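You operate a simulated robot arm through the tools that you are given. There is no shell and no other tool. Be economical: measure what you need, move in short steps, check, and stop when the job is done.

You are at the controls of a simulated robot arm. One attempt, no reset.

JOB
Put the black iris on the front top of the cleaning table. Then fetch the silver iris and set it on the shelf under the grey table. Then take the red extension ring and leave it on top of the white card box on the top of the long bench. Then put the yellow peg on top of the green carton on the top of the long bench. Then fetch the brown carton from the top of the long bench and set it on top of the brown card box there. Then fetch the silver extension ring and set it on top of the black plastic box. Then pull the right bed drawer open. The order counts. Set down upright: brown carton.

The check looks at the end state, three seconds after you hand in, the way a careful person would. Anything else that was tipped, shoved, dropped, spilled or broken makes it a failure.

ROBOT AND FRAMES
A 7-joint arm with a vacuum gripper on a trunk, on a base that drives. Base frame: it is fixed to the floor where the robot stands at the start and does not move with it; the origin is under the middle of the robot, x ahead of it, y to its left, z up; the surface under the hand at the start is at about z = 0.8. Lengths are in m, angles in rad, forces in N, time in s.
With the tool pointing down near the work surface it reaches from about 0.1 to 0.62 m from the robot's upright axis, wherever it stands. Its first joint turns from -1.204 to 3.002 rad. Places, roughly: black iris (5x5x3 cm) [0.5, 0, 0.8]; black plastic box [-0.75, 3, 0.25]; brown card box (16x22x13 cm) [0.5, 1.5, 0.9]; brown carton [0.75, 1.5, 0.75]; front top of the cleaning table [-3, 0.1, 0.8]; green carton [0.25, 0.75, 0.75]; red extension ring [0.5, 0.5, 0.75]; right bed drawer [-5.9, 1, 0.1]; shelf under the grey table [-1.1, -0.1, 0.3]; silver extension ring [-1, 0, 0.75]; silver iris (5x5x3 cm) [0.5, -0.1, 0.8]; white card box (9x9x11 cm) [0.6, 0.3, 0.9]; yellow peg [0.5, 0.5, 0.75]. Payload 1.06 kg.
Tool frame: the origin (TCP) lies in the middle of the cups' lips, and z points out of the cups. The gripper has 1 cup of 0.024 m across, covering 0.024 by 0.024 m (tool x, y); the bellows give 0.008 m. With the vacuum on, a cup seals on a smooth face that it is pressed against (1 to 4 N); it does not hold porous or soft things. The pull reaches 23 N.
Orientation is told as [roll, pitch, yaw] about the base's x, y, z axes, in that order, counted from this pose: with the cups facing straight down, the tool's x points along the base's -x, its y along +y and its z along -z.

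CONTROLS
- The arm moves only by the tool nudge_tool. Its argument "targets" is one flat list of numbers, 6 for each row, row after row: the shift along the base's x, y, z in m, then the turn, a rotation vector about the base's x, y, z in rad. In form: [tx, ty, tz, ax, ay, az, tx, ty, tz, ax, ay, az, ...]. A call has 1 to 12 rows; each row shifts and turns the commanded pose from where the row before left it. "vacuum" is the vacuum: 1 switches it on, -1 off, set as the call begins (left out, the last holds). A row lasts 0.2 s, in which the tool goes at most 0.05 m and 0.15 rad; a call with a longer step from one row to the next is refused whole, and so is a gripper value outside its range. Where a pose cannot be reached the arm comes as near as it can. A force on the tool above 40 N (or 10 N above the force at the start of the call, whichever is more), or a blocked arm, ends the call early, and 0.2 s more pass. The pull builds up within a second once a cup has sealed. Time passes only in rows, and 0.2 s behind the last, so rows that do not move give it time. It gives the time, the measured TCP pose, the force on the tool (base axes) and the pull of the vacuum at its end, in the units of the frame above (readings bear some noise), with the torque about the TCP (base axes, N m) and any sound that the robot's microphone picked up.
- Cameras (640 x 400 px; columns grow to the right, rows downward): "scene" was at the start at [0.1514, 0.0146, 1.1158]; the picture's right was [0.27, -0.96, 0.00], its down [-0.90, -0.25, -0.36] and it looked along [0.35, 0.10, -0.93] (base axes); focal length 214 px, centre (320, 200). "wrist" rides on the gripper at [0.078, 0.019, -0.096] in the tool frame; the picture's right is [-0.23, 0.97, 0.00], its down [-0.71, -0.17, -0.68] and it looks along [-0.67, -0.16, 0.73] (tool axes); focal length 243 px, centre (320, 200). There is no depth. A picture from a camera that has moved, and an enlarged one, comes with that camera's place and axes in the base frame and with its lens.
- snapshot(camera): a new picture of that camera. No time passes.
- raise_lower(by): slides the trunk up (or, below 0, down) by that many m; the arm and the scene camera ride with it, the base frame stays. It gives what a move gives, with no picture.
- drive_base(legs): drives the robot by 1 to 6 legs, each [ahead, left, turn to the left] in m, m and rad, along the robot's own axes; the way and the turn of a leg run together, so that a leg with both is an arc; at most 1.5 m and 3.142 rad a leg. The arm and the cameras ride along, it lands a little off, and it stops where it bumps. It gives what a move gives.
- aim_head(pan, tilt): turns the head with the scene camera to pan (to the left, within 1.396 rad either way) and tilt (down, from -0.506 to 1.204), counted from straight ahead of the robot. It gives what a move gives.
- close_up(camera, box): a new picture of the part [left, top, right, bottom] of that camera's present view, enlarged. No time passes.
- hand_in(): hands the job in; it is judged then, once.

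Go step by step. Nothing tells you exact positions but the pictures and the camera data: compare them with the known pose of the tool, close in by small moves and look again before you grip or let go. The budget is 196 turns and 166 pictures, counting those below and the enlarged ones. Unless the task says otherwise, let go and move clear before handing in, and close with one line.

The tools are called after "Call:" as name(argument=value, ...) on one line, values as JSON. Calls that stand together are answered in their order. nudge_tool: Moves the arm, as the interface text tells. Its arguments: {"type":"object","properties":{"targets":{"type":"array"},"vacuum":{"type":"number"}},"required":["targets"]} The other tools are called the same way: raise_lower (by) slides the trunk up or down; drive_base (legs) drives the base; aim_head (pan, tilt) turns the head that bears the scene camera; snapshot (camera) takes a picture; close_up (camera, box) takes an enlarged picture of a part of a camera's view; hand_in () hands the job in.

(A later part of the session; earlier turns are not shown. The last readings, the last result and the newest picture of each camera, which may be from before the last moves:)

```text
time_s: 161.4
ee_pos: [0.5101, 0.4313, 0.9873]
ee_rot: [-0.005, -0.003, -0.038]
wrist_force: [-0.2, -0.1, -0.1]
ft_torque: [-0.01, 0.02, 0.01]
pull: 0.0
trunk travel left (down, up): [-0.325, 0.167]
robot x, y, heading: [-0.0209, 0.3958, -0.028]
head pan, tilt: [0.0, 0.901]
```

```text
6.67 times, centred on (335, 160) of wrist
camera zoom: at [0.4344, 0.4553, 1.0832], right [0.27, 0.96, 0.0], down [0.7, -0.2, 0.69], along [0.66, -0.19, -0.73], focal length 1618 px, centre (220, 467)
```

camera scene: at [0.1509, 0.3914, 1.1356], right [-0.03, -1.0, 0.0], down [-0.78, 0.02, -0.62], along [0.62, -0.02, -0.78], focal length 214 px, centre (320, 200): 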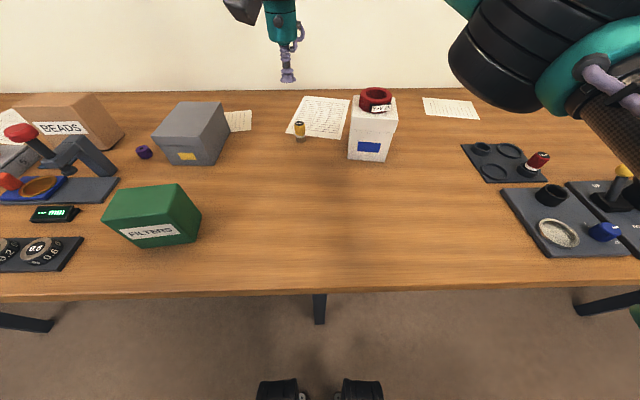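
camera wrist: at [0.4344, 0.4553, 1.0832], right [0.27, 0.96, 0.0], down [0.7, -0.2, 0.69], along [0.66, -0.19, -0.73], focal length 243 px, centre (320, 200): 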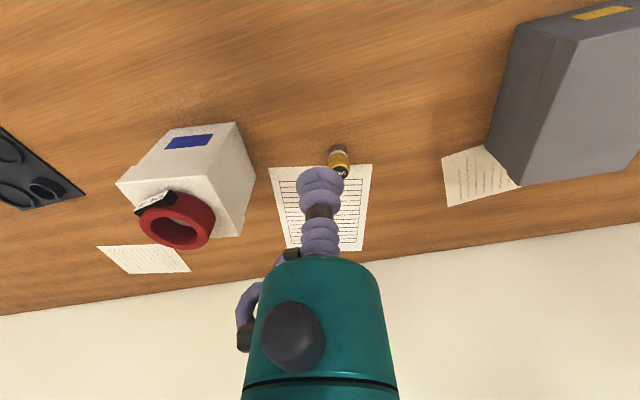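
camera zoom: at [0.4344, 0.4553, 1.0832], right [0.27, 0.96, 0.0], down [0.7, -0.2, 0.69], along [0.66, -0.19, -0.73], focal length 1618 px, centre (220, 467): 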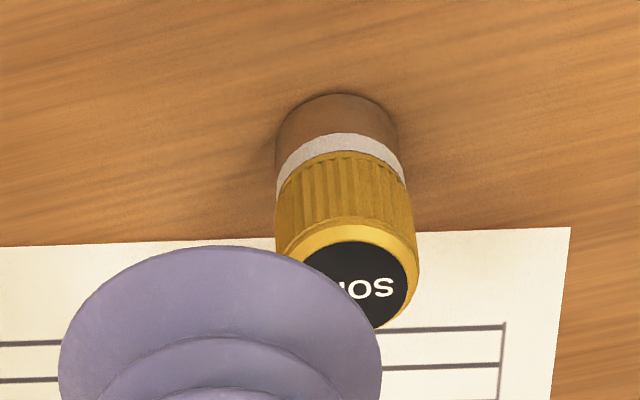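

The ring lies flat. The yellow peg is at about (0.613, 0.428), top z≈0.847; I drive 5 cm closer, and hover above it.

Call:
drive_base(legs=[[0.05, 0.03, 0.028]])

Call:
snapshot(camera="wrist")

```text
time_s: 162.4
ee_pos: [0.5611, 0.4751, 0.9869]
ee_rot: [-0.004, -0.004, -0.013]
wrist_force: [0.4, -0.4, 0.1]
ft_torque: [-0.01, 0.0, -0.01]
pull: 0.2
trunk travel left (down, up): [-0.325, 0.167]
robot x, y, heading: [0.0273, 0.4259, 0.002]
head pan, tilt: [0.0, 0.901]
```

```text
91 pictures are left
camera wrist: at [0.483, 0.4956, 1.0829], right [0.25, 0.97, 0.0], down [0.7, -0.18, 0.69], along [0.67, -0.17, -0.73], focal length 243 px, centre (320, 200)
```

wrist: 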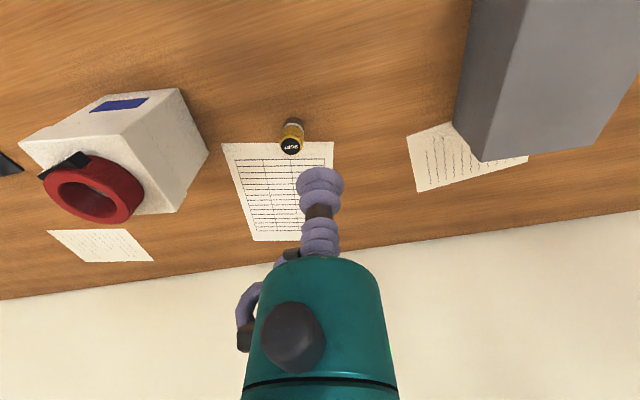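

Call:
nudge_tool(targets=[0.0245, -0.0225, 0, 0, 0, 0, 0.0245, -0.0225, -0.03, 0, 0, 0, 0, 0, -0.04, 0, 0, 0, 0, 0, -0.01, 0, 0, 0, 0, 0, 0, 0, 0, 0])

Call:
close_up(camera="wrist", box=[270, 80, 370, 200])

Call:
close_up(camera="scene", box=[270, 60, 370, 160])

```text
time_s: 163.6
ee_pos: [0.6083, 0.4283, 0.908]
ee_rot: [-0.006, -0.003, -0.013]
wrist_force: [-0.1, -0.8, 0.1]
ft_torque: [0.0, -0.01, 0.0]
pull: 0.0
trunk travel left (down, up): [-0.325, 0.167]
robot x, y, heading: [0.0251, 0.4222, 0.002]
head pan, tilt: [0.0, 0.901]
```

```text
3.33 times, centred on (320, 140) of wrist
camera zoom: at [0.5311, 0.4502, 1.0027], right [0.25, 0.97, 0.0], down [0.7, -0.18, 0.69], along [0.67, -0.17, -0.73], focal length 809 px, centre (320, 400)
```

zoom: 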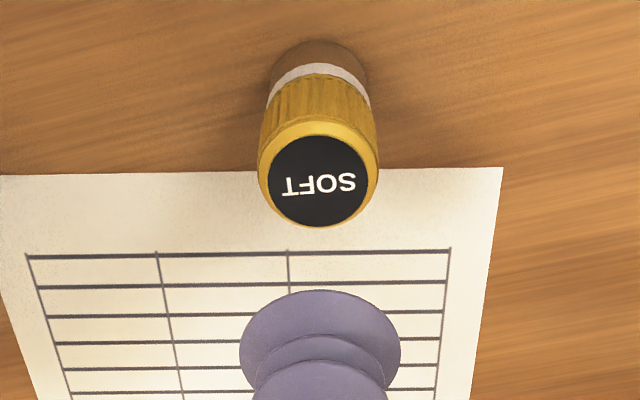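

```text
4.00 times, centred on (320, 110) of scene
camera zoom: at [0.2008, 0.4244, 1.1356], right [0.0, -1.0, 0.0], down [-0.78, 0.0, -0.62], along [0.62, 0.0, -0.78], focal length 858 px, centre (320, 560)
```

zoom: 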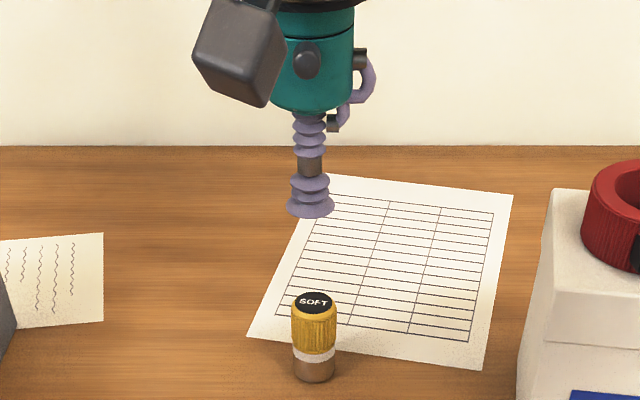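

Aligned to about 2 mm; I correct and descend with vacuum.

Call:
nudge_tool(targets=[0.0027, 0.0007, -0.03, 0, 0, 0, 0, 0, -0.015, 0, 0, 0, 0, 0, 0, 0, 0, 0], vacuum=1)

Call:
close_up(camera="wrist", box=[270, 110, 370, 220])

Call:
close_up(camera="scene", box=[280, 90, 360, 160])

```text
time_s: 164.4
ee_pos: [0.6121, 0.4293, 0.8627]
ee_rot: [-0.003, -0.005, -0.013]
wrist_force: [-0.7, 0.5, 0.2]
ft_torque: [-0.03, -0.03, 0.01]
pull: 0.1
trunk travel left (down, up): [-0.325, 0.167]
robot x, y, heading: [0.0286, 0.4252, -0.0]
head pan, tilt: [0.0, 0.901]
```

```text
3.64 times, centred on (320, 165) of wrist
camera zoom: at [0.5339, 0.4502, 0.9587], right [0.25, 0.97, 0.0], down [0.7, -0.18, 0.69], along [0.67, -0.17, -0.73], focal length 882 px, centre (320, 327)
```

zoom: 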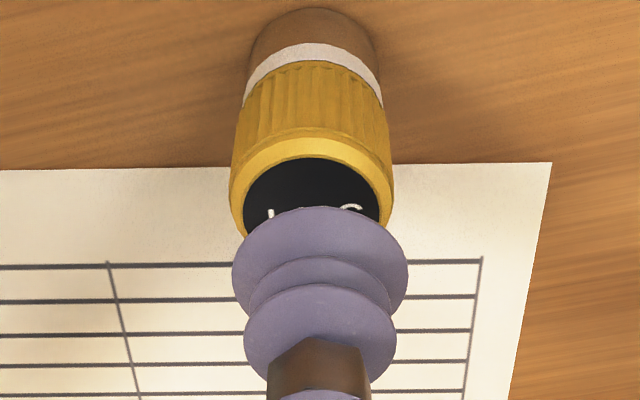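

```text
5.71 times, centred on (320, 125) of scene
camera zoom: at [0.2007, 0.4244, 1.1356], right [0.0, -1.0, 0.0], down [-0.78, 0.0, -0.62], along [0.62, 0.0, -0.78], focal length 1226 px, centre (320, 629)
```

zoom: 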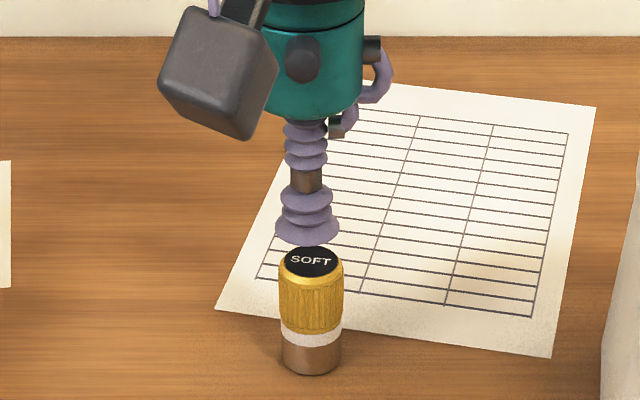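

A small correction (-1.5 mm, -1.5 mm), then press down.

Call:
nudge_tool(targets=[-0.0015, -0.0015, -0.005, 0, 0, 0, 0, 0, -0.005, 0, 0, 0, 0, 0, -0.003, 0, 0, 0, 0, 0, -0.002, 0, 0, 0, 0, 0, 0, 0, 0, 0, 0, 0, 0, 0, 0, 0])

Call:
close_up(camera="scene", box=[280, 90, 360, 160])

```text
time_s: 165.8
ee_pos: [0.6106, 0.4289, 0.8476]
ee_rot: [-0.002, -0.004, -0.011]
wrist_force: [0.6, -0.4, 3.4]
ft_torque: [0.01, 0.0, 0.01]
pull: 22.9
trunk travel left (down, up): [-0.325, 0.167]
robot x, y, heading: [0.0277, 0.4233, -0.002]
head pan, tilt: [0.0, 0.901]
```

```text
5.71 times, centred on (320, 125) of scene
camera zoom: at [0.2006, 0.4244, 1.1356], right [0.0, -1.0, 0.0], down [-0.78, 0.0, -0.62], along [0.62, 0.0, -0.78], focal length 1226 px, centre (320, 629)
```

zoom: 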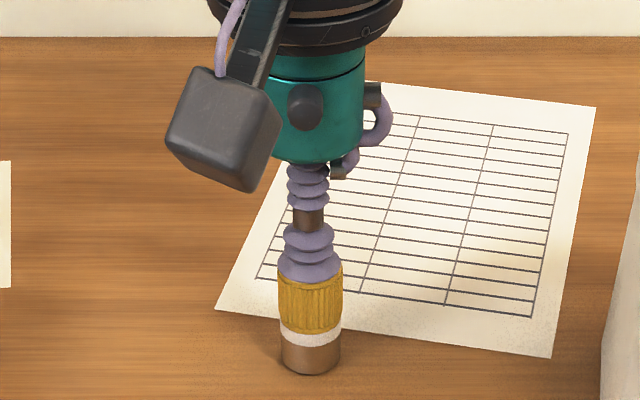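

Sealed. I lift the peg and look at the green carton.

Call:
nudge_tool(targets=[0, 0, 0.01, 0, 0, 0, 0, 0, 0.03, 0, 0, 0, 0, 0, 0.04, 0, 0, 0, -0.01, 0, 0.04, 0, 0, 0, -0.03, 0.01, 0.03, 0, 0, 0, -0.04, 0.02, 0.02, 0, 0, 0, -0.04, 0.02, 0, 0, 0, 0])

Call:
aim_head(pan=0.6, tilt=0.9)

Call:
snapshot(camera="scene")

Call:
snapshot(camera="wrist")

```text
time_s: 167.4
ee_pos: [0.4894, 0.4769, 1.0182]
ee_rot: [-0.005, -0.004, -0.011]
wrist_force: [0.4, -0.3, -0.2]
ft_torque: [0.0, 0.0, 0.03]
pull: 23.1
trunk travel left (down, up): [-0.325, 0.167]
robot x, y, heading: [0.0299, 0.4285, -0.001]
head pan, tilt: [0.0, 0.901]
```

```text
time_s: 168.4
ee_pos: [0.4908, 0.4769, 1.0191]
ee_rot: [-0.005, -0.002, -0.012]
wrist_force: [-0.4, 0.5, 1.0]
ft_torque: [0.0, 0.0, -0.02]
pull: 22.7
trunk travel left (down, up): [-0.325, 0.167]
robot x, y, heading: [0.0241, 0.4265, -0.003]
head pan, tilt: [0.6, 0.901]
```

```text
85 pictures are left
camera scene: at [0.1876, 0.467, 1.1356], right [0.56, -0.83, 0.0], down [-0.65, -0.44, -0.62], along [0.51, 0.35, -0.78], focal length 214 px, centre (320, 200)
```

scene: 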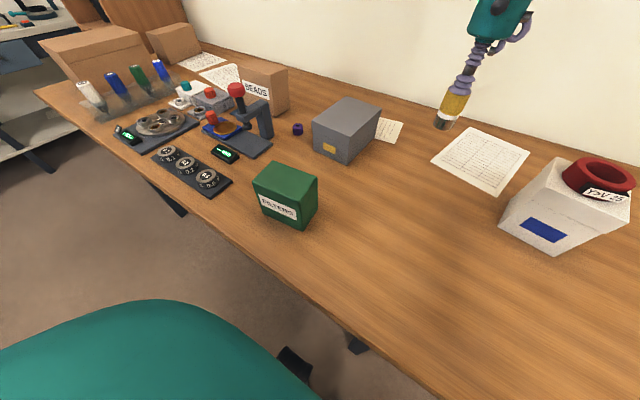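

```text
84 pictures are left
camera wrist: at [0.4125, 0.4978, 1.1143], right [0.25, 0.97, 0.0], down [0.7, -0.18, 0.69], along [0.67, -0.17, -0.73], focal length 243 px, centre (320, 200)
```

wrist: 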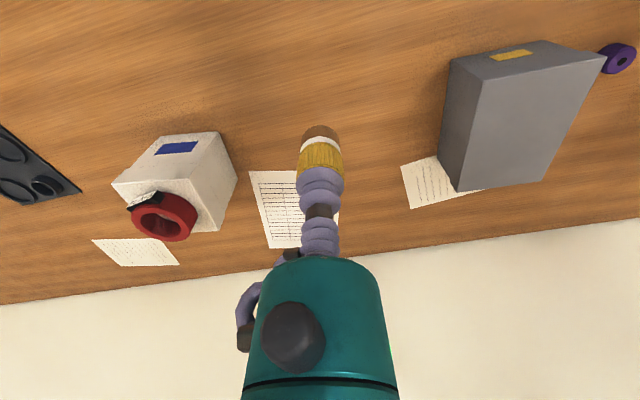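

Call:
close_up(camera="scene", box=[230, 140, 350, 240])

```text
4.00 times, centred on (290, 190) of scene
camera zoom: at [0.1876, 0.467, 1.1356], right [0.56, -0.83, 0.0], down [-0.65, -0.44, -0.62], along [0.51, 0.35, -0.78], focal length 858 px, centre (440, 240)
```

zoom: 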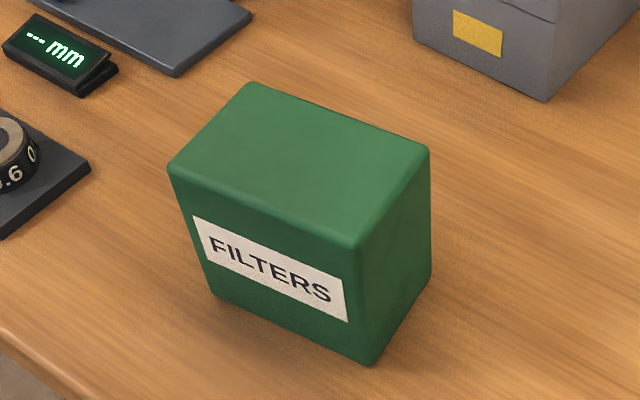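

Green carton top: centre ≈(0.355, 0.651), z≈0.884. I move the peg over it.

Call:
nudge_tool(targets=[-0.0271, 0.0348, 0, 0, 0, 0, -0.0271, 0.0348, 0, 0, 0, 0, -0.0271, 0.0348, 0, 0, 0, 0, -0.0271, 0.0348, 0, 0, 0, 0, -0.0271, 0.0348, 0, 0, 0, 0, 0, 0, -0.03, 0, 0, 0, 0, 0, -0.025, 0, 0, 0, 0, 0, 0, 0, 0, 0])

Call:
close_up(camera="scene", box=[230, 110, 350, 210])

Call:
snapshot(camera="wrist")

```text
time_s: 170.2
ee_pos: [0.3525, 0.6544, 0.9623]
ee_rot: [-0.004, -0.004, -0.012]
wrist_force: [-0.8, -1.2, -0.8]
ft_torque: [0.04, 0.01, 0.0]
pull: 22.6
trunk travel left (down, up): [-0.325, 0.167]
robot x, y, heading: [0.0265, 0.4266, 0.001]
head pan, tilt: [0.6, 0.901]
```

```text
4.00 times, centred on (290, 160) of scene
camera zoom: at [0.1876, 0.4671, 1.1356], right [0.56, -0.83, 0.0], down [-0.65, -0.44, -0.62], along [0.51, 0.35, -0.78], focal length 858 px, centre (440, 360)
```

zoom: 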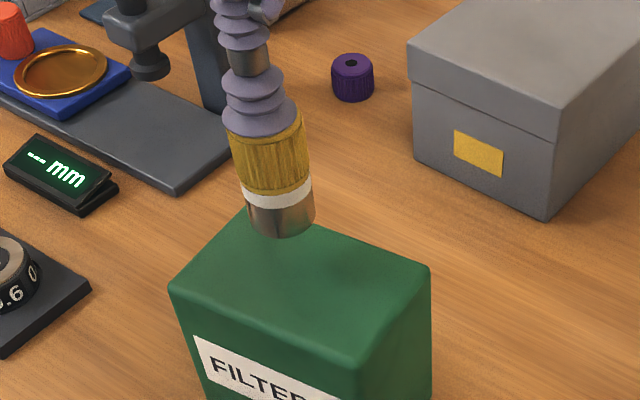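

```text
81 pictures are left
camera wrist: at [0.2751, 0.6753, 1.0571], right [0.25, 0.97, 0.0], down [0.7, -0.18, 0.69], along [0.67, -0.17, -0.73], focal length 243 px, centre (320, 200)
```

wrist: 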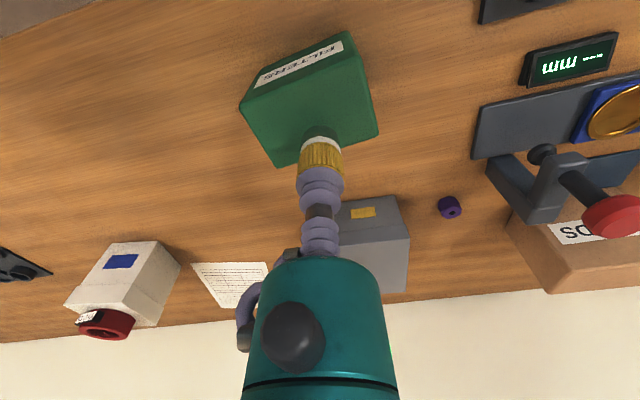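

Peg is over the middle of the carton. I lower to contact.

Call:
nudge_tool(targets=[0.001, -0.003, -0.015, 0, 0, 0, 0, 0, -0.005, 0, 0, 0, 0, 0, -0.003, 0, 0, 0, 0, 0, -0.003, 0, 0, 0, 0, 0, 0, 0, 0, 0])

Call:
close_up(camera="scene", box=[230, 110, 350, 210])

```text
time_s: 171.4
ee_pos: [0.3555, 0.6503, 0.937]
ee_rot: [-0.003, -0.003, -0.013]
wrist_force: [0.7, 0.1, 7.1]
ft_torque: [-0.01, 0.01, 0.01]
pull: 23.3
trunk travel left (down, up): [-0.325, 0.167]
robot x, y, heading: [0.0281, 0.425, 0.0]
head pan, tilt: [0.6, 0.901]
```

```text
4.00 times, centred on (290, 160) of scene
camera zoom: at [0.1873, 0.4669, 1.1357], right [0.56, -0.83, 0.0], down [-0.65, -0.44, -0.62], along [0.51, 0.35, -0.78], focal length 858 px, centre (440, 360)
```

zoom: 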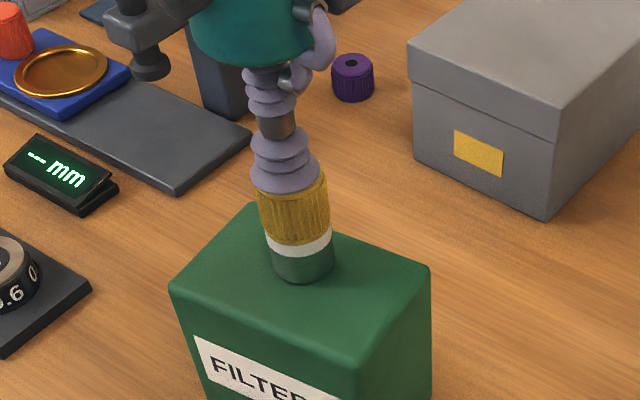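

Contact (7 N). I ease, release and rise straight.

Call:
nudge_tool(targets=[0, 0, 0.001, 0, 0, 0, 0, 0, 0, 0, 0, 0])

Call:
nudge_tool(targets=[0, 0, 0, 0, 0, 0, 0, 0, 0, 0, 0, 0, 0, 0, 0, 0, 0, 0, 0, 0, 0.003, 0, 0, 0, 0, 0, 0.01, 0, 0, 0, 0, 0, 0.03, 0, 0, 0, 0, 0, 0.04, 0, 0, 0, 0, 0, 0.03, 0, 0, 0], vacuum=-1)

Call:
snapshot(camera="scene")

```text
time_s: 172.0
ee_pos: [0.3552, 0.6502, 0.9363]
ee_rot: [-0.005, -0.003, -0.012]
wrist_force: [0.0, 0.2, -0.2]
ft_torque: [-0.03, -0.02, -0.03]
pull: 22.9
trunk travel left (down, up): [-0.325, 0.167]
robot x, y, heading: [0.0273, 0.4253, 0.002]
head pan, tilt: [0.6, 0.901]
```

```text
time_s: 173.8
ee_pos: [0.3573, 0.649, 1.0526]
ee_rot: [-0.004, -0.002, -0.012]
wrist_force: [0.9, -0.9, -0.3]
ft_torque: [0.02, -0.01, -0.02]
pull: 0.0
trunk travel left (down, up): [-0.325, 0.167]
robot x, y, heading: [0.0273, 0.4239, 0.002]
head pan, tilt: [0.6, 0.901]
```

```text
79 pictures are left
camera scene: at [0.1874, 0.467, 1.1356], right [0.56, -0.83, 0.0], down [-0.65, -0.44, -0.62], along [0.51, 0.35, -0.78], focal length 214 px, centre (320, 200)
```

scene: 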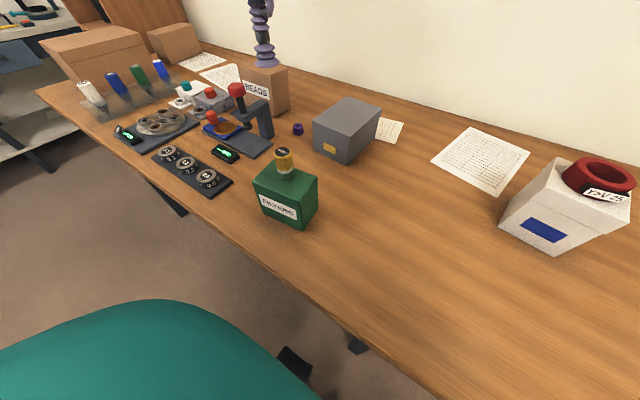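

The peg stands on the green carton. Next the brown carton at the far end of the bench; I drive there along the bench.

Call:
drive_base(legs=[[-0.15, 0, 0], [0, 1.0, 0], [0.12, 0, 0]])

Call:
aim_head(pan=0.1, tilt=0.75)

Call:
snapshot(camera="scene")

Call:
snapshot(camera="wrist")

```text
time_s: 184.8
ee_pos: [0.3232, 1.6664, 1.0507]
ee_rot: [-0.006, -0.003, -0.005]
wrist_force: [0.6, 0.8, 0.3]
ft_torque: [0.0, 0.02, 0.03]
pull: 0.0
trunk travel left (down, up): [-0.325, 0.167]
robot x, y, heading: [-0.0099, 1.4468, 0.005]
head pan, tilt: [0.6, 0.901]
```

```text
time_s: 185.7
ee_pos: [0.3235, 1.6676, 1.05]
ee_rot: [-0.005, -0.003, -0.009]
wrist_force: [0.1, 0.2, 0.2]
ft_torque: [0.01, 0.0, 0.03]
pull: 0.0
trunk travel left (down, up): [-0.325, 0.167]
robot x, y, heading: [-0.0096, 1.4393, 0.003]
head pan, tilt: [0.099, 0.75]
```

```text
78 pictures are left
camera scene: at [0.1737, 1.4499, 1.1475], right [0.1, -0.99, 0.0], down [-0.68, -0.07, -0.73], along [0.73, 0.07, -0.68], focal length 214 px, centre (320, 200)
```

scene: 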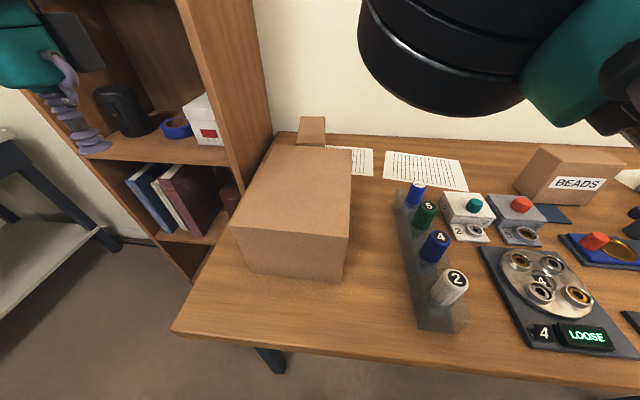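

```text
77 pictures are left
camera wrist: at [0.2453, 1.6877, 1.1464], right [0.24, 0.97, 0.0], down [0.7, -0.17, 0.69], along [0.67, -0.17, -0.73], focal length 243 px, centre (320, 200)
```

wrist: 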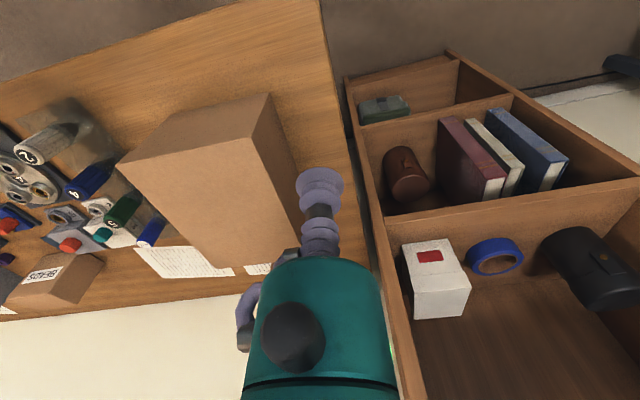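

The brown card box (16×22×13) is centred near (0.455, 1.506), top ≈0.927; the small brown carton stands behind it. I zoom in on it.

Call:
close_up(camera="scene", box=[260, 100, 360, 170])

Call:
close_up(camera="wrist", box=[180, 200, 320, 300])

```text
5.71 times, centred on (310, 135) of scene
camera zoom: at [0.1737, 1.4499, 1.1475], right [0.1, -0.99, 0.0], down [-0.68, -0.07, -0.73], along [0.73, 0.07, -0.68], focal length 1226 px, centre (377, 571)
```

zoom: 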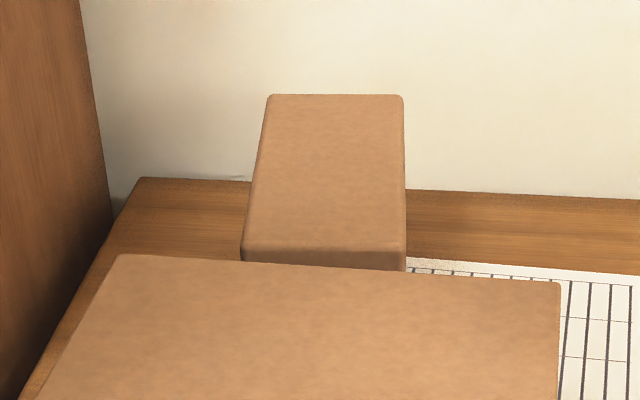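

```text
4.00 times, centred on (250, 250) of wrist
camera zoom: at [0.2453, 1.6877, 1.1464], right [0.24, 0.97, 0.0], down [0.7, -0.17, 0.69], along [0.67, -0.17, -0.73], focal length 970 px, centre (600, 0)
```

zoom: 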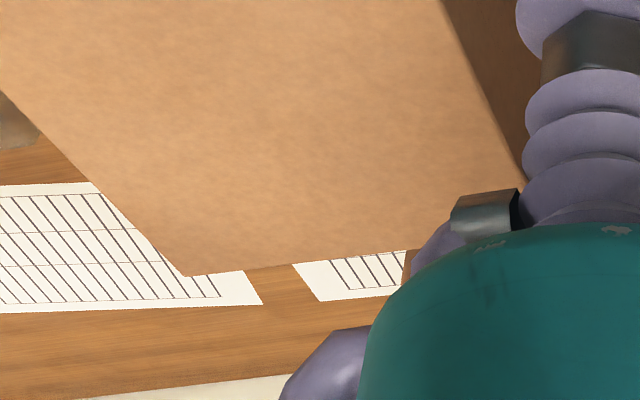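

I move the arm away from the tall shelf and over the box so the wrist camera sees the carton.

Call:
nudge_tool(targets=[0.01, -0.045, 0.01, 0, 0, 0, 0.02, -0.04, 0.01, 0, 0, 0, 0.025, -0.04, 0.01, 0, 0, 0, 0.03, -0.03, 0, 0, 0, 0, 0.04, -0.02, 0, 0, 0, 0, 0.04, 0, 0, 0, 0, 0])

Call:
snapshot(camera="wrist")

Call:
snapshot(camera="scene")

```text
time_s: 187.1
ee_pos: [0.4872, 1.49, 1.0788]
ee_rot: [-0.004, -0.003, -0.008]
wrist_force: [-0.2, -0.7, 0.2]
ft_torque: [-0.01, 0.01, 0.02]
pull: 0.0
trunk travel left (down, up): [-0.325, 0.167]
robot x, y, heading: [-0.0082, 1.4417, 0.0]
head pan, tilt: [0.099, 0.75]
```

```text
74 pictures are left
camera wrist: at [0.4094, 1.5103, 1.1744], right [0.24, 0.97, 0.0], down [0.7, -0.17, 0.69], along [0.67, -0.17, -0.73], focal length 243 px, centre (320, 200)
```

wrist: 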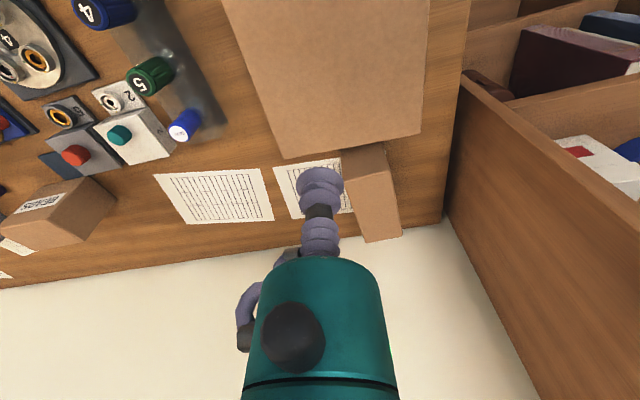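

```text
73 pictures are left
camera scene: at [0.1738, 1.45, 1.1475], right [0.1, -0.99, 0.0], down [-0.68, -0.07, -0.73], along [0.73, 0.07, -0.68], focal length 214 px, centre (320, 200)
```

scene: 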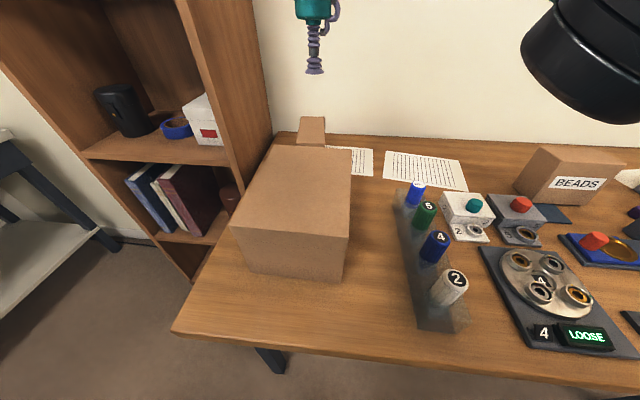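

Call:
close_up(camera="wrist", box=[320, 120, 440, 260])

```text
2.86 times, centred on (380, 190) of wrist
camera zoom: at [0.4094, 1.5103, 1.1744], right [0.24, 0.97, 0.0], down [0.7, -0.17, 0.69], along [0.67, -0.17, -0.73], focal length 693 px, centre (149, 229)
```

zoom: 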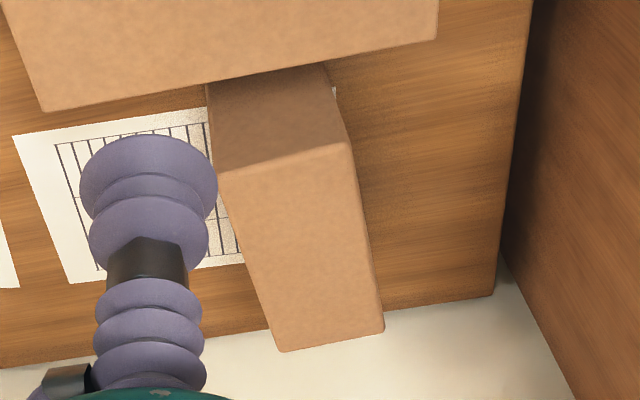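

Carton top: z≈0.9025, centre (0.705, 1.527), 155×67 mm, 105 mm tall. It's out of reach by ~9 cm, so I drive closer carefully.

Call:
drive_base(legs=[[0.06, 0, 0]])

Call:
drive_base(legs=[[0.06, 0, 0]])

Call:
snapshot(camera="wrist")

```text
time_s: 188.1
ee_pos: [0.5474, 1.4901, 1.0791]
ee_rot: [-0.004, -0.004, -0.009]
wrist_force: [-0.4, -0.1, 1.0]
ft_torque: [0.03, 0.04, -0.03]
pull: 0.0
trunk travel left (down, up): [-0.325, 0.167]
robot x, y, heading: [0.0511, 1.4413, 0.001]
head pan, tilt: [0.099, 0.75]
```

```text
time_s: 189.1
ee_pos: [0.6072, 1.4893, 1.079]
ee_rot: [-0.005, -0.003, -0.01]
wrist_force: [0.3, 0.2, 0.7]
ft_torque: [0.0, 0.0, 0.0]
pull: 0.0
trunk travel left (down, up): [-0.325, 0.167]
robot x, y, heading: [0.1137, 1.4411, 0.001]
head pan, tilt: [0.099, 0.75]
```

```text
71 pictures are left
camera wrist: at [0.5294, 1.5109, 1.1742], right [0.24, 0.97, 0.0], down [0.7, -0.17, 0.69], along [0.67, -0.17, -0.73], focal length 243 px, centre (320, 200)
```

wrist: 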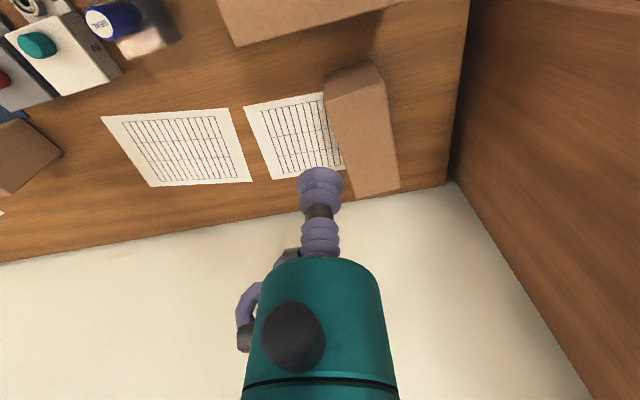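

Now within reach. I go above the carton's centre.

Call:
nudge_tool(targets=[0.031, 0.0123, 0, 0, 0, 0, 0.031, 0.0123, -0.02, 0, 0, 0, 0.031, 0.0123, -0.03, 0, 0, 0, 0, 0, -0.04, 0, 0, 0, 0, 0, -0.04, 0, 0, 0, 0, 0, 0, 0, 0, 0])

Call:
snapshot(camera="wrist")

Call:
snapshot(camera="scene")

```text
time_s: 190.5
ee_pos: [0.665, 1.5321, 0.9432]
ee_rot: [-0.004, -0.004, -0.009]
wrist_force: [0.1, 0.5, -1.0]
ft_torque: [-0.02, -0.03, 0.03]
pull: 0.0
out of reach, approached as far as the arm can: row 2, 3
trunk travel left (down, up): [-0.325, 0.167]
robot x, y, heading: [0.1146, 1.4418, 0.002]
head pan, tilt: [0.099, 0.75]
```

```text
70 pictures are left
camera wrist: at [0.5881, 1.5528, 1.0391], right [0.24, 0.97, 0.0], down [0.7, -0.18, 0.69], along [0.67, -0.17, -0.72], focal length 243 px, centre (320, 200)
```

wrist: 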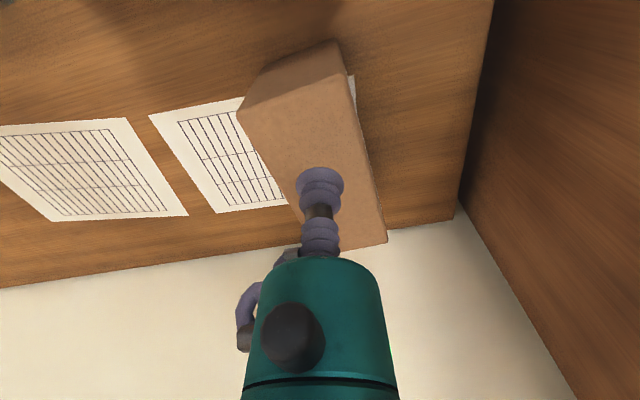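

```text
69 pictures are left
camera scene: at [0.2936, 1.4501, 1.1475], right [0.1, -0.99, 0.0], down [-0.68, -0.07, -0.73], along [0.73, 0.07, -0.68], focal length 214 px, centre (320, 200)
```

scene: 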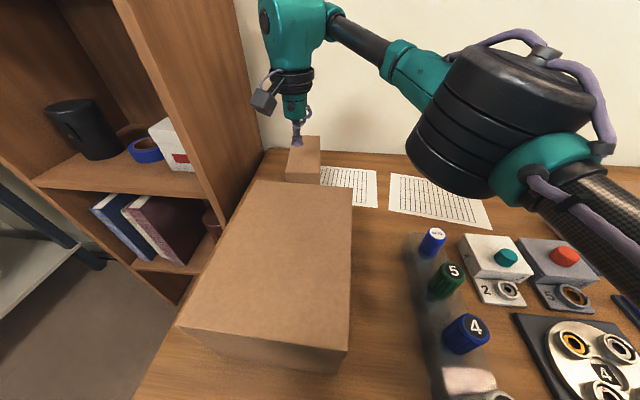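

The arm fell short while high; now lower, I try reaching out the remaining 3.5 cm.

Call:
nudge_tool(targets=[0.018, -0.003, 0, 0, 0, 0, 0.017, -0.003, 0, 0, 0, 0, 0, 0, 0, 0, 0, 0])

Call:
snapshot(camera="wrist")

```text
time_s: 191.3
ee_pos: [0.6827, 1.5308, 0.9431]
ee_rot: [-0.004, -0.004, -0.011]
wrist_force: [0.4, 0.2, -0.1]
ft_torque: [0.01, 0.02, -0.01]
pull: 0.0
out of reach, approached as far as the arm can: row 2
trunk travel left (down, up): [-0.325, 0.167]
robot x, y, heading: [0.1134, 1.4437, -0.003]
head pan, tilt: [0.099, 0.75]
```

```text
68 pictures are left
camera wrist: at [0.605, 1.551, 1.0387], right [0.24, 0.97, 0.0], down [0.7, -0.17, 0.69], along [0.67, -0.17, -0.72], focal length 243 px, centre (320, 200)
```

wrist: 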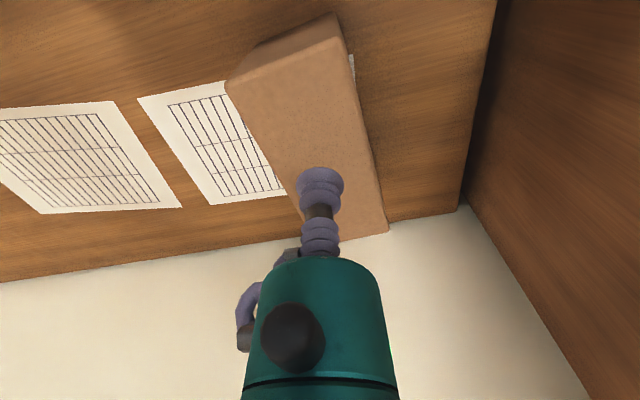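

I inch the base 2 cm ahead so the cup gets over the carton's centre.

Call:
drive_base(legs=[[0.02, -0.005, 0]])

Call:
close_up(camera="wrist", box=[200, 0, 420, 260])

```text
time_s: 192.1
ee_pos: [0.7026, 1.5255, 0.9431]
ee_rot: [-0.005, -0.004, -0.008]
wrist_force: [-0.5, 0.3, 0.0]
ft_torque: [0.01, 0.02, 0.0]
pull: 0.1
trunk travel left (down, up): [-0.325, 0.167]
robot x, y, heading: [0.1342, 1.4376, -0.002]
head pan, tilt: [0.099, 0.75]
```

```text
1.54 times, centred on (310, 130) of wrist
camera zoom: at [0.6252, 1.546, 1.0385], right [0.24, 0.97, 0.0], down [0.7, -0.17, 0.69], along [0.67, -0.17, -0.73], focal length 373 px, centre (335, 308)
```

zoom: 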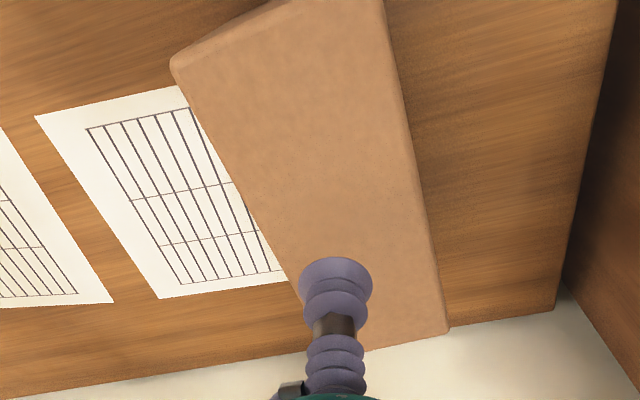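

The cup is over the centre. I descend with vacuum on.

Call:
nudge_tool(targets=[0, 0, -0.025, 0, 0, 0, 0, 0, -0.008, 0, 0, 0, 0, 0, -0.004, 0, 0, 0, 0, 0, -0.003, 0, 0, 0, 0, 0, 0, 0, 0, 0], vacuum=1)

```text
time_s: 193.3
ee_pos: [0.7023, 1.5252, 0.904]
ee_rot: [-0.005, -0.005, -0.01]
wrist_force: [-0.3, 0.2, 0.0]
ft_torque: [0.01, -0.01, -0.01]
pull: 0.0
trunk travel left (down, up): [-0.325, 0.167]
robot x, y, heading: [0.1354, 1.4389, 0.004]
head pan, tilt: [0.099, 0.75]
```

Call:
nudge_tool(targets=[0, 0, -0.003, 0, 0, 0, 0, 0, -0.003, 0, 0, 0, 0, 0, -0.002, 0, 0, 0, 0, 0, 0, 0, 0, 0, 0, 0, 0, 0, 0, 0])

```text
time_s: 194.5
ee_pos: [0.7024, 1.525, 0.8968]
ee_rot: [-0.004, -0.006, -0.009]
wrist_force: [9.0, -0.3, 17.7]
ft_torque: [0.08, 0.12, -0.08]
pull: 23.0
trunk travel left (down, up): [-0.325, 0.167]
robot x, y, heading: [0.1363, 1.4366, -0.001]
head pan, tilt: [0.099, 0.75]
```

Sealed. I ease the press and lift with the trunk.

Call:
nudge_tool(targets=[0, 0, 0.004, 0, 0, 0, 0, 0, 0.006, 0, 0, 0, 0, 0, 0, 0, 0, 0])

Call:
raise_lower(by=0.16)

Call:
snapshot(camera="scene")

Call:
snapshot(camera="wrist")

```text
time_s: 195.3
ee_pos: [0.7018, 1.5255, 0.9035]
ee_rot: [-0.004, -0.002, -0.008]
wrist_force: [-0.1, 0.2, -3.1]
ft_torque: [-0.03, -0.02, 0.0]
pull: 22.7
trunk travel left (down, up): [-0.325, 0.167]
robot x, y, heading: [0.131, 1.4342, 0.001]
head pan, tilt: [0.099, 0.75]
```

```text
time_s: 197.1
ee_pos: [0.6647, 1.5246, 1.2381]
ee_rot: [-0.001, -0.317, -0.008]
wrist_force: [-0.2, -0.4, -2.8]
ft_torque: [-0.01, 0.07, 0.0]
pull: 22.9
trunk travel left (down, up): [-0.485, 0.007]
robot x, y, heading: [0.1324, 1.4387, 0.005]
head pan, tilt: [0.099, 0.75]
```

```text
66 pictures are left
camera scene: at [0.2273, 1.445, 1.3228], right [0.1, -0.99, 0.0], down [-0.68, -0.07, -0.73], along [0.73, 0.07, -0.68], focal length 214 px, centre (320, 200)
```

scene: 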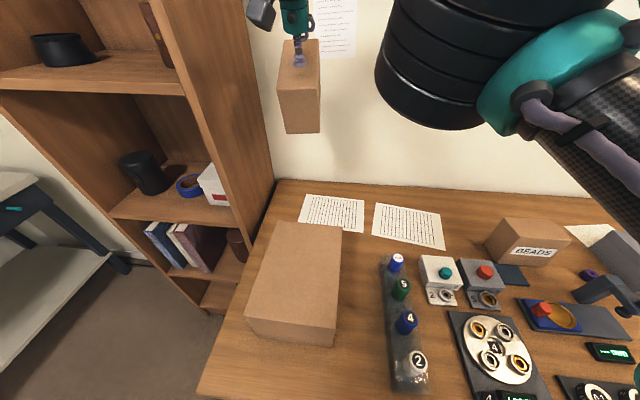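

```text
65 pictures are left
camera wrist: at [0.5615, 1.546, 1.3048], right [0.23, 0.97, 0.07], down [0.46, -0.17, 0.87], along [0.86, -0.17, -0.48], focal length 243 px, centre (320, 200)
```

wrist: 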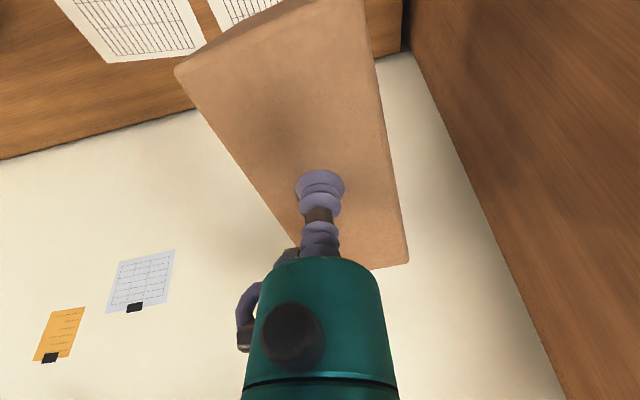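

The trunk's rise pulled the shoulder back and the arm ran out of reach, tilting the tool; the carton still holds and is high above the box. I retract in -x and see what pose is restored.

Call:
nudge_tool(targets=[-0.03, 0, 0, 0, 0, 0])

```text
time_s: 197.5
ee_pos: [0.6347, 1.5237, 1.2377]
ee_rot: [0.0, -0.319, -0.01]
wrist_force: [0.1, -0.3, -3.6]
ft_torque: [0.01, 0.06, 0.03]
pull: 22.4
trunk travel left (down, up): [-0.485, 0.007]
robot x, y, heading: [0.1345, 1.4377, 0.003]
head pan, tilt: [0.099, 0.75]
```

Commanded pose equals the measured one, so I undo the tilt while retracting over the box.

Call:
nudge_tool(targets=[-0.03, 0, -0.01, 0, 0.08, 0, -0.03, 0, -0.01, 0, 0.08, 0, -0.03, 0, -0.01, 0, 0.08, 0, -0.03, 0, -0.01, 0, 0.078, 0, -0.03, -0.01, -0.02, 0, 0, 0, -0.03, -0.009, -0.02, 0, 0, 0, 0, 0, 0, 0, 0, 0])

Call:
snapshot(camera="scene")

Call:
snapshot(camera="wrist")

```text
time_s: 199.1
ee_pos: [0.4515, 1.5089, 1.1569]
ee_rot: [-0.004, -0.002, -0.011]
wrist_force: [0.3, -0.3, -3.0]
ft_torque: [0.01, 0.04, 0.01]
pull: 22.8
trunk travel left (down, up): [-0.485, 0.007]
robot x, y, heading: [0.1345, 1.4387, 0.002]
head pan, tilt: [0.099, 0.75]
```

```text
64 pictures are left
camera scene: at [0.2269, 1.445, 1.3229], right [0.1, -0.99, 0.0], down [-0.68, -0.07, -0.73], along [0.73, 0.07, -0.68], focal length 214 px, centre (320, 200)
```

scene: 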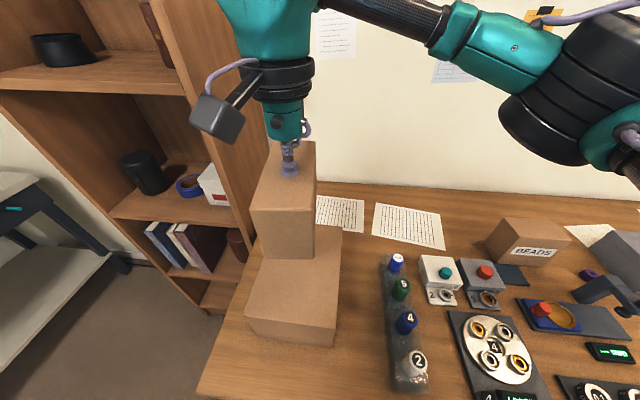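

```text
63 pictures are left
camera wrist: at [0.3741, 1.5288, 1.2528], right [0.24, 0.97, 0.0], down [0.71, -0.18, 0.69], along [0.67, -0.17, -0.73], focal length 243 px, centre (320, 200)
```

wrist: 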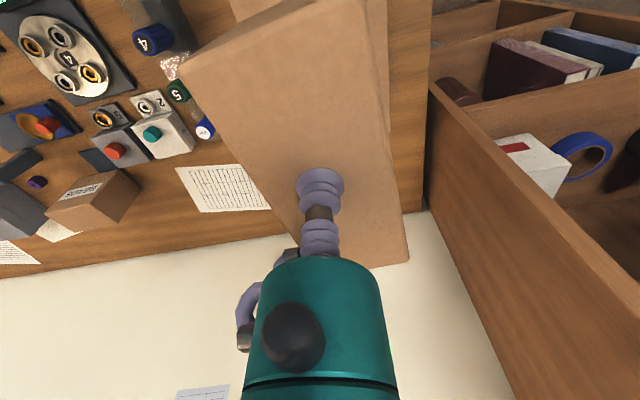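

The carton hangs level over the brown box. I lower it.

Call:
nudge_tool(targets=[0, 0, -0.04, 0, 0, 0, 0.003, -0.002, -0.03, 0, 0, 0, 0, 0, -0.025, 0, 0, 0, 0, 0, -0.01, 0, 0, 0, 0, 0, 0, 0, 0, 0])

Call:
close_up(camera="scene", box=[220, 140, 360, 350])

```text
time_s: 200.3
ee_pos: [0.4569, 1.5049, 1.0529]
ee_rot: [-0.004, -0.002, -0.01]
wrist_force: [0.1, 0.7, -2.9]
ft_torque: [0.0, 0.02, 0.01]
pull: 23.0
trunk travel left (down, up): [-0.485, 0.007]
robot x, y, heading: [0.1302, 1.4385, 0.003]
head pan, tilt: [0.099, 0.75]
```

```text
1.90 times, centred on (290, 245) of scene
camera zoom: at [0.2268, 1.445, 1.3229], right [0.1, -0.99, 0.0], down [-0.68, -0.07, -0.73], along [0.73, 0.07, -0.68], focal length 408 px, centre (377, 114)
```

zoom: 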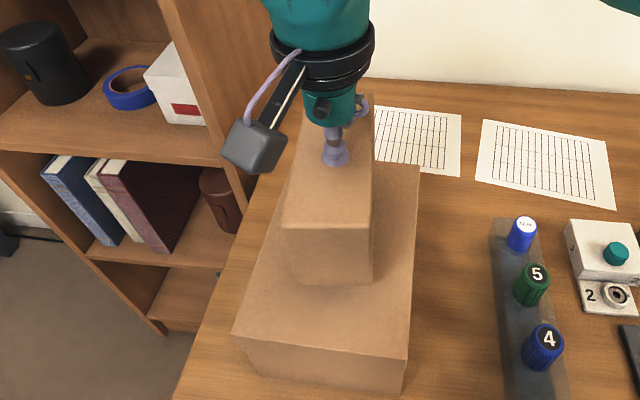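

Well placed. I continue in small steps to contact.

Call:
nudge_tool(targets=[0, 0, -0.008, 0, 0, 0, 0, 0, -0.005, 0, 0, 0, 0, 0, -0.003, 0, 0, 0, 0, 0, 0, 0, 0, 0])

```text
time_s: 201.3
ee_pos: [0.4572, 1.5036, 1.0372]
ee_rot: [-0.005, -0.002, -0.01]
wrist_force: [-0.3, 0.2, -2.7]
ft_torque: [0.0, 0.06, -0.06]
pull: 22.4
trunk travel left (down, up): [-0.485, 0.007]
robot x, y, heading: [0.1368, 1.437, 0.007]
head pan, tilt: [0.099, 0.75]
```

Call:
nudge_tool(targets=[0, 0, -0.003, 0, 0, 0, 0, 0, -0.002, 0, 0, 0, 0, 0, -0.002, 0, 0, 0, 0, 0, 0, 0, 0, 0])

```text
time_s: 202.3
ee_pos: [0.4577, 1.504, 1.0311]
ee_rot: [-0.003, -0.003, -0.009]
wrist_force: [-0.3, -0.2, -2.7]
ft_torque: [0.0, 0.0, 0.02]
pull: 22.7
trunk travel left (down, up): [-0.485, 0.007]
robot x, y, heading: [0.1304, 1.4341, 0.005]
head pan, tilt: [0.099, 0.75]
```

Call:
nudge_tool(targets=[0, 0, -0.002, 0, 0, 0, 0, 0, -0.002, 0, 0, 0, 0, 0, -0.002, 0, 0, 0, 0, 0, 0, 0, 0, 0])

Call:
snapshot(camera="scene")

```text
time_s: 203.3
ee_pos: [0.4571, 1.5047, 1.0257]
ee_rot: [-0.003, -0.003, -0.01]
wrist_force: [3.6, -2.6, 19.0]
ft_torque: [0.02, -0.01, 0.06]
pull: 22.8
trunk travel left (down, up): [-0.485, 0.007]
robot x, y, heading: [0.1349, 1.4377, 0.004]
head pan, tilt: [0.099, 0.75]
```

```text
61 pictures are left
camera scene: at [0.2262, 1.4442, 1.3231], right [0.1, -0.99, 0.0], down [-0.68, -0.07, -0.73], along [0.73, 0.07, -0.68], focal length 214 px, centre (320, 200)
```

scene: 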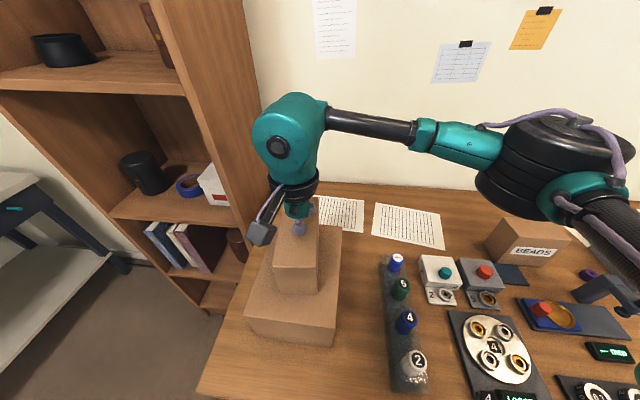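

Contact. I ease, release and rise, then back away.

Call:
nudge_tool(targets=[0, 0, 0.003, 0, 0, 0, 0, 0, 0, 0, 0, 0])

Call:
nudge_tool(targets=[0, 0, 0, 0, 0, 0, 0, 0, 0, 0, 0, 0, 0, 0, 0, 0, 0, 0, 0, 0, 0.004, 0, 0, 0, 0, 0, 0.01, 0, 0, 0, 0, 0, 0.03, 0, 0, 0, 0, 0, 0.04, 0, 0, 0, 0, 0, 0.04, 0, 0, 0], vacuum=-1)

Call:
drive_base(legs=[[-0.4, 0, 0]])

Call:
snapshot(camera="scene")

```text
time_s: 203.9
ee_pos: [0.4565, 1.5051, 1.027]
ee_rot: [-0.005, 0.002, -0.008]
wrist_force: [-0.6, -0.7, -3.7]
ft_torque: [-0.01, 0.04, 0.03]
pull: 22.4
trunk travel left (down, up): [-0.485, 0.007]
robot x, y, heading: [0.1339, 1.4371, 0.003]
head pan, tilt: [0.099, 0.75]
```

```text
time_s: 205.7
ee_pos: [0.4567, 1.5039, 1.153]
ee_rot: [-0.004, -0.001, -0.01]
wrist_force: [0.4, 0.1, -0.4]
ft_torque: [0.03, 0.02, -0.03]
pull: 0.0
trunk travel left (down, up): [-0.485, 0.007]
robot x, y, heading: [0.1323, 1.4365, 0.002]
head pan, tilt: [0.099, 0.75]
```

```text
time_s: 208.2
ee_pos: [0.056, 1.5023, 1.1516]
ee_rot: [-0.004, 0.0, -0.01]
wrist_force: [-0.3, 0.2, 0.3]
ft_torque: [-0.04, 0.0, 0.01]
pull: 0.0
trunk travel left (down, up): [-0.485, 0.007]
robot x, y, heading: [-0.2648, 1.4372, 0.004]
head pan, tilt: [0.099, 0.75]
```

```text
60 pictures are left
camera scene: at [-0.1736, 1.444, 1.323], right [0.1, -0.99, 0.0], down [-0.68, -0.07, -0.73], along [0.73, 0.07, -0.68], focal length 214 px, centre (320, 200)
```

scene: 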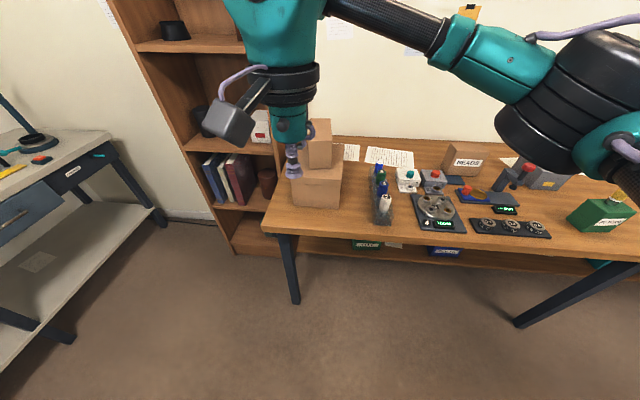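

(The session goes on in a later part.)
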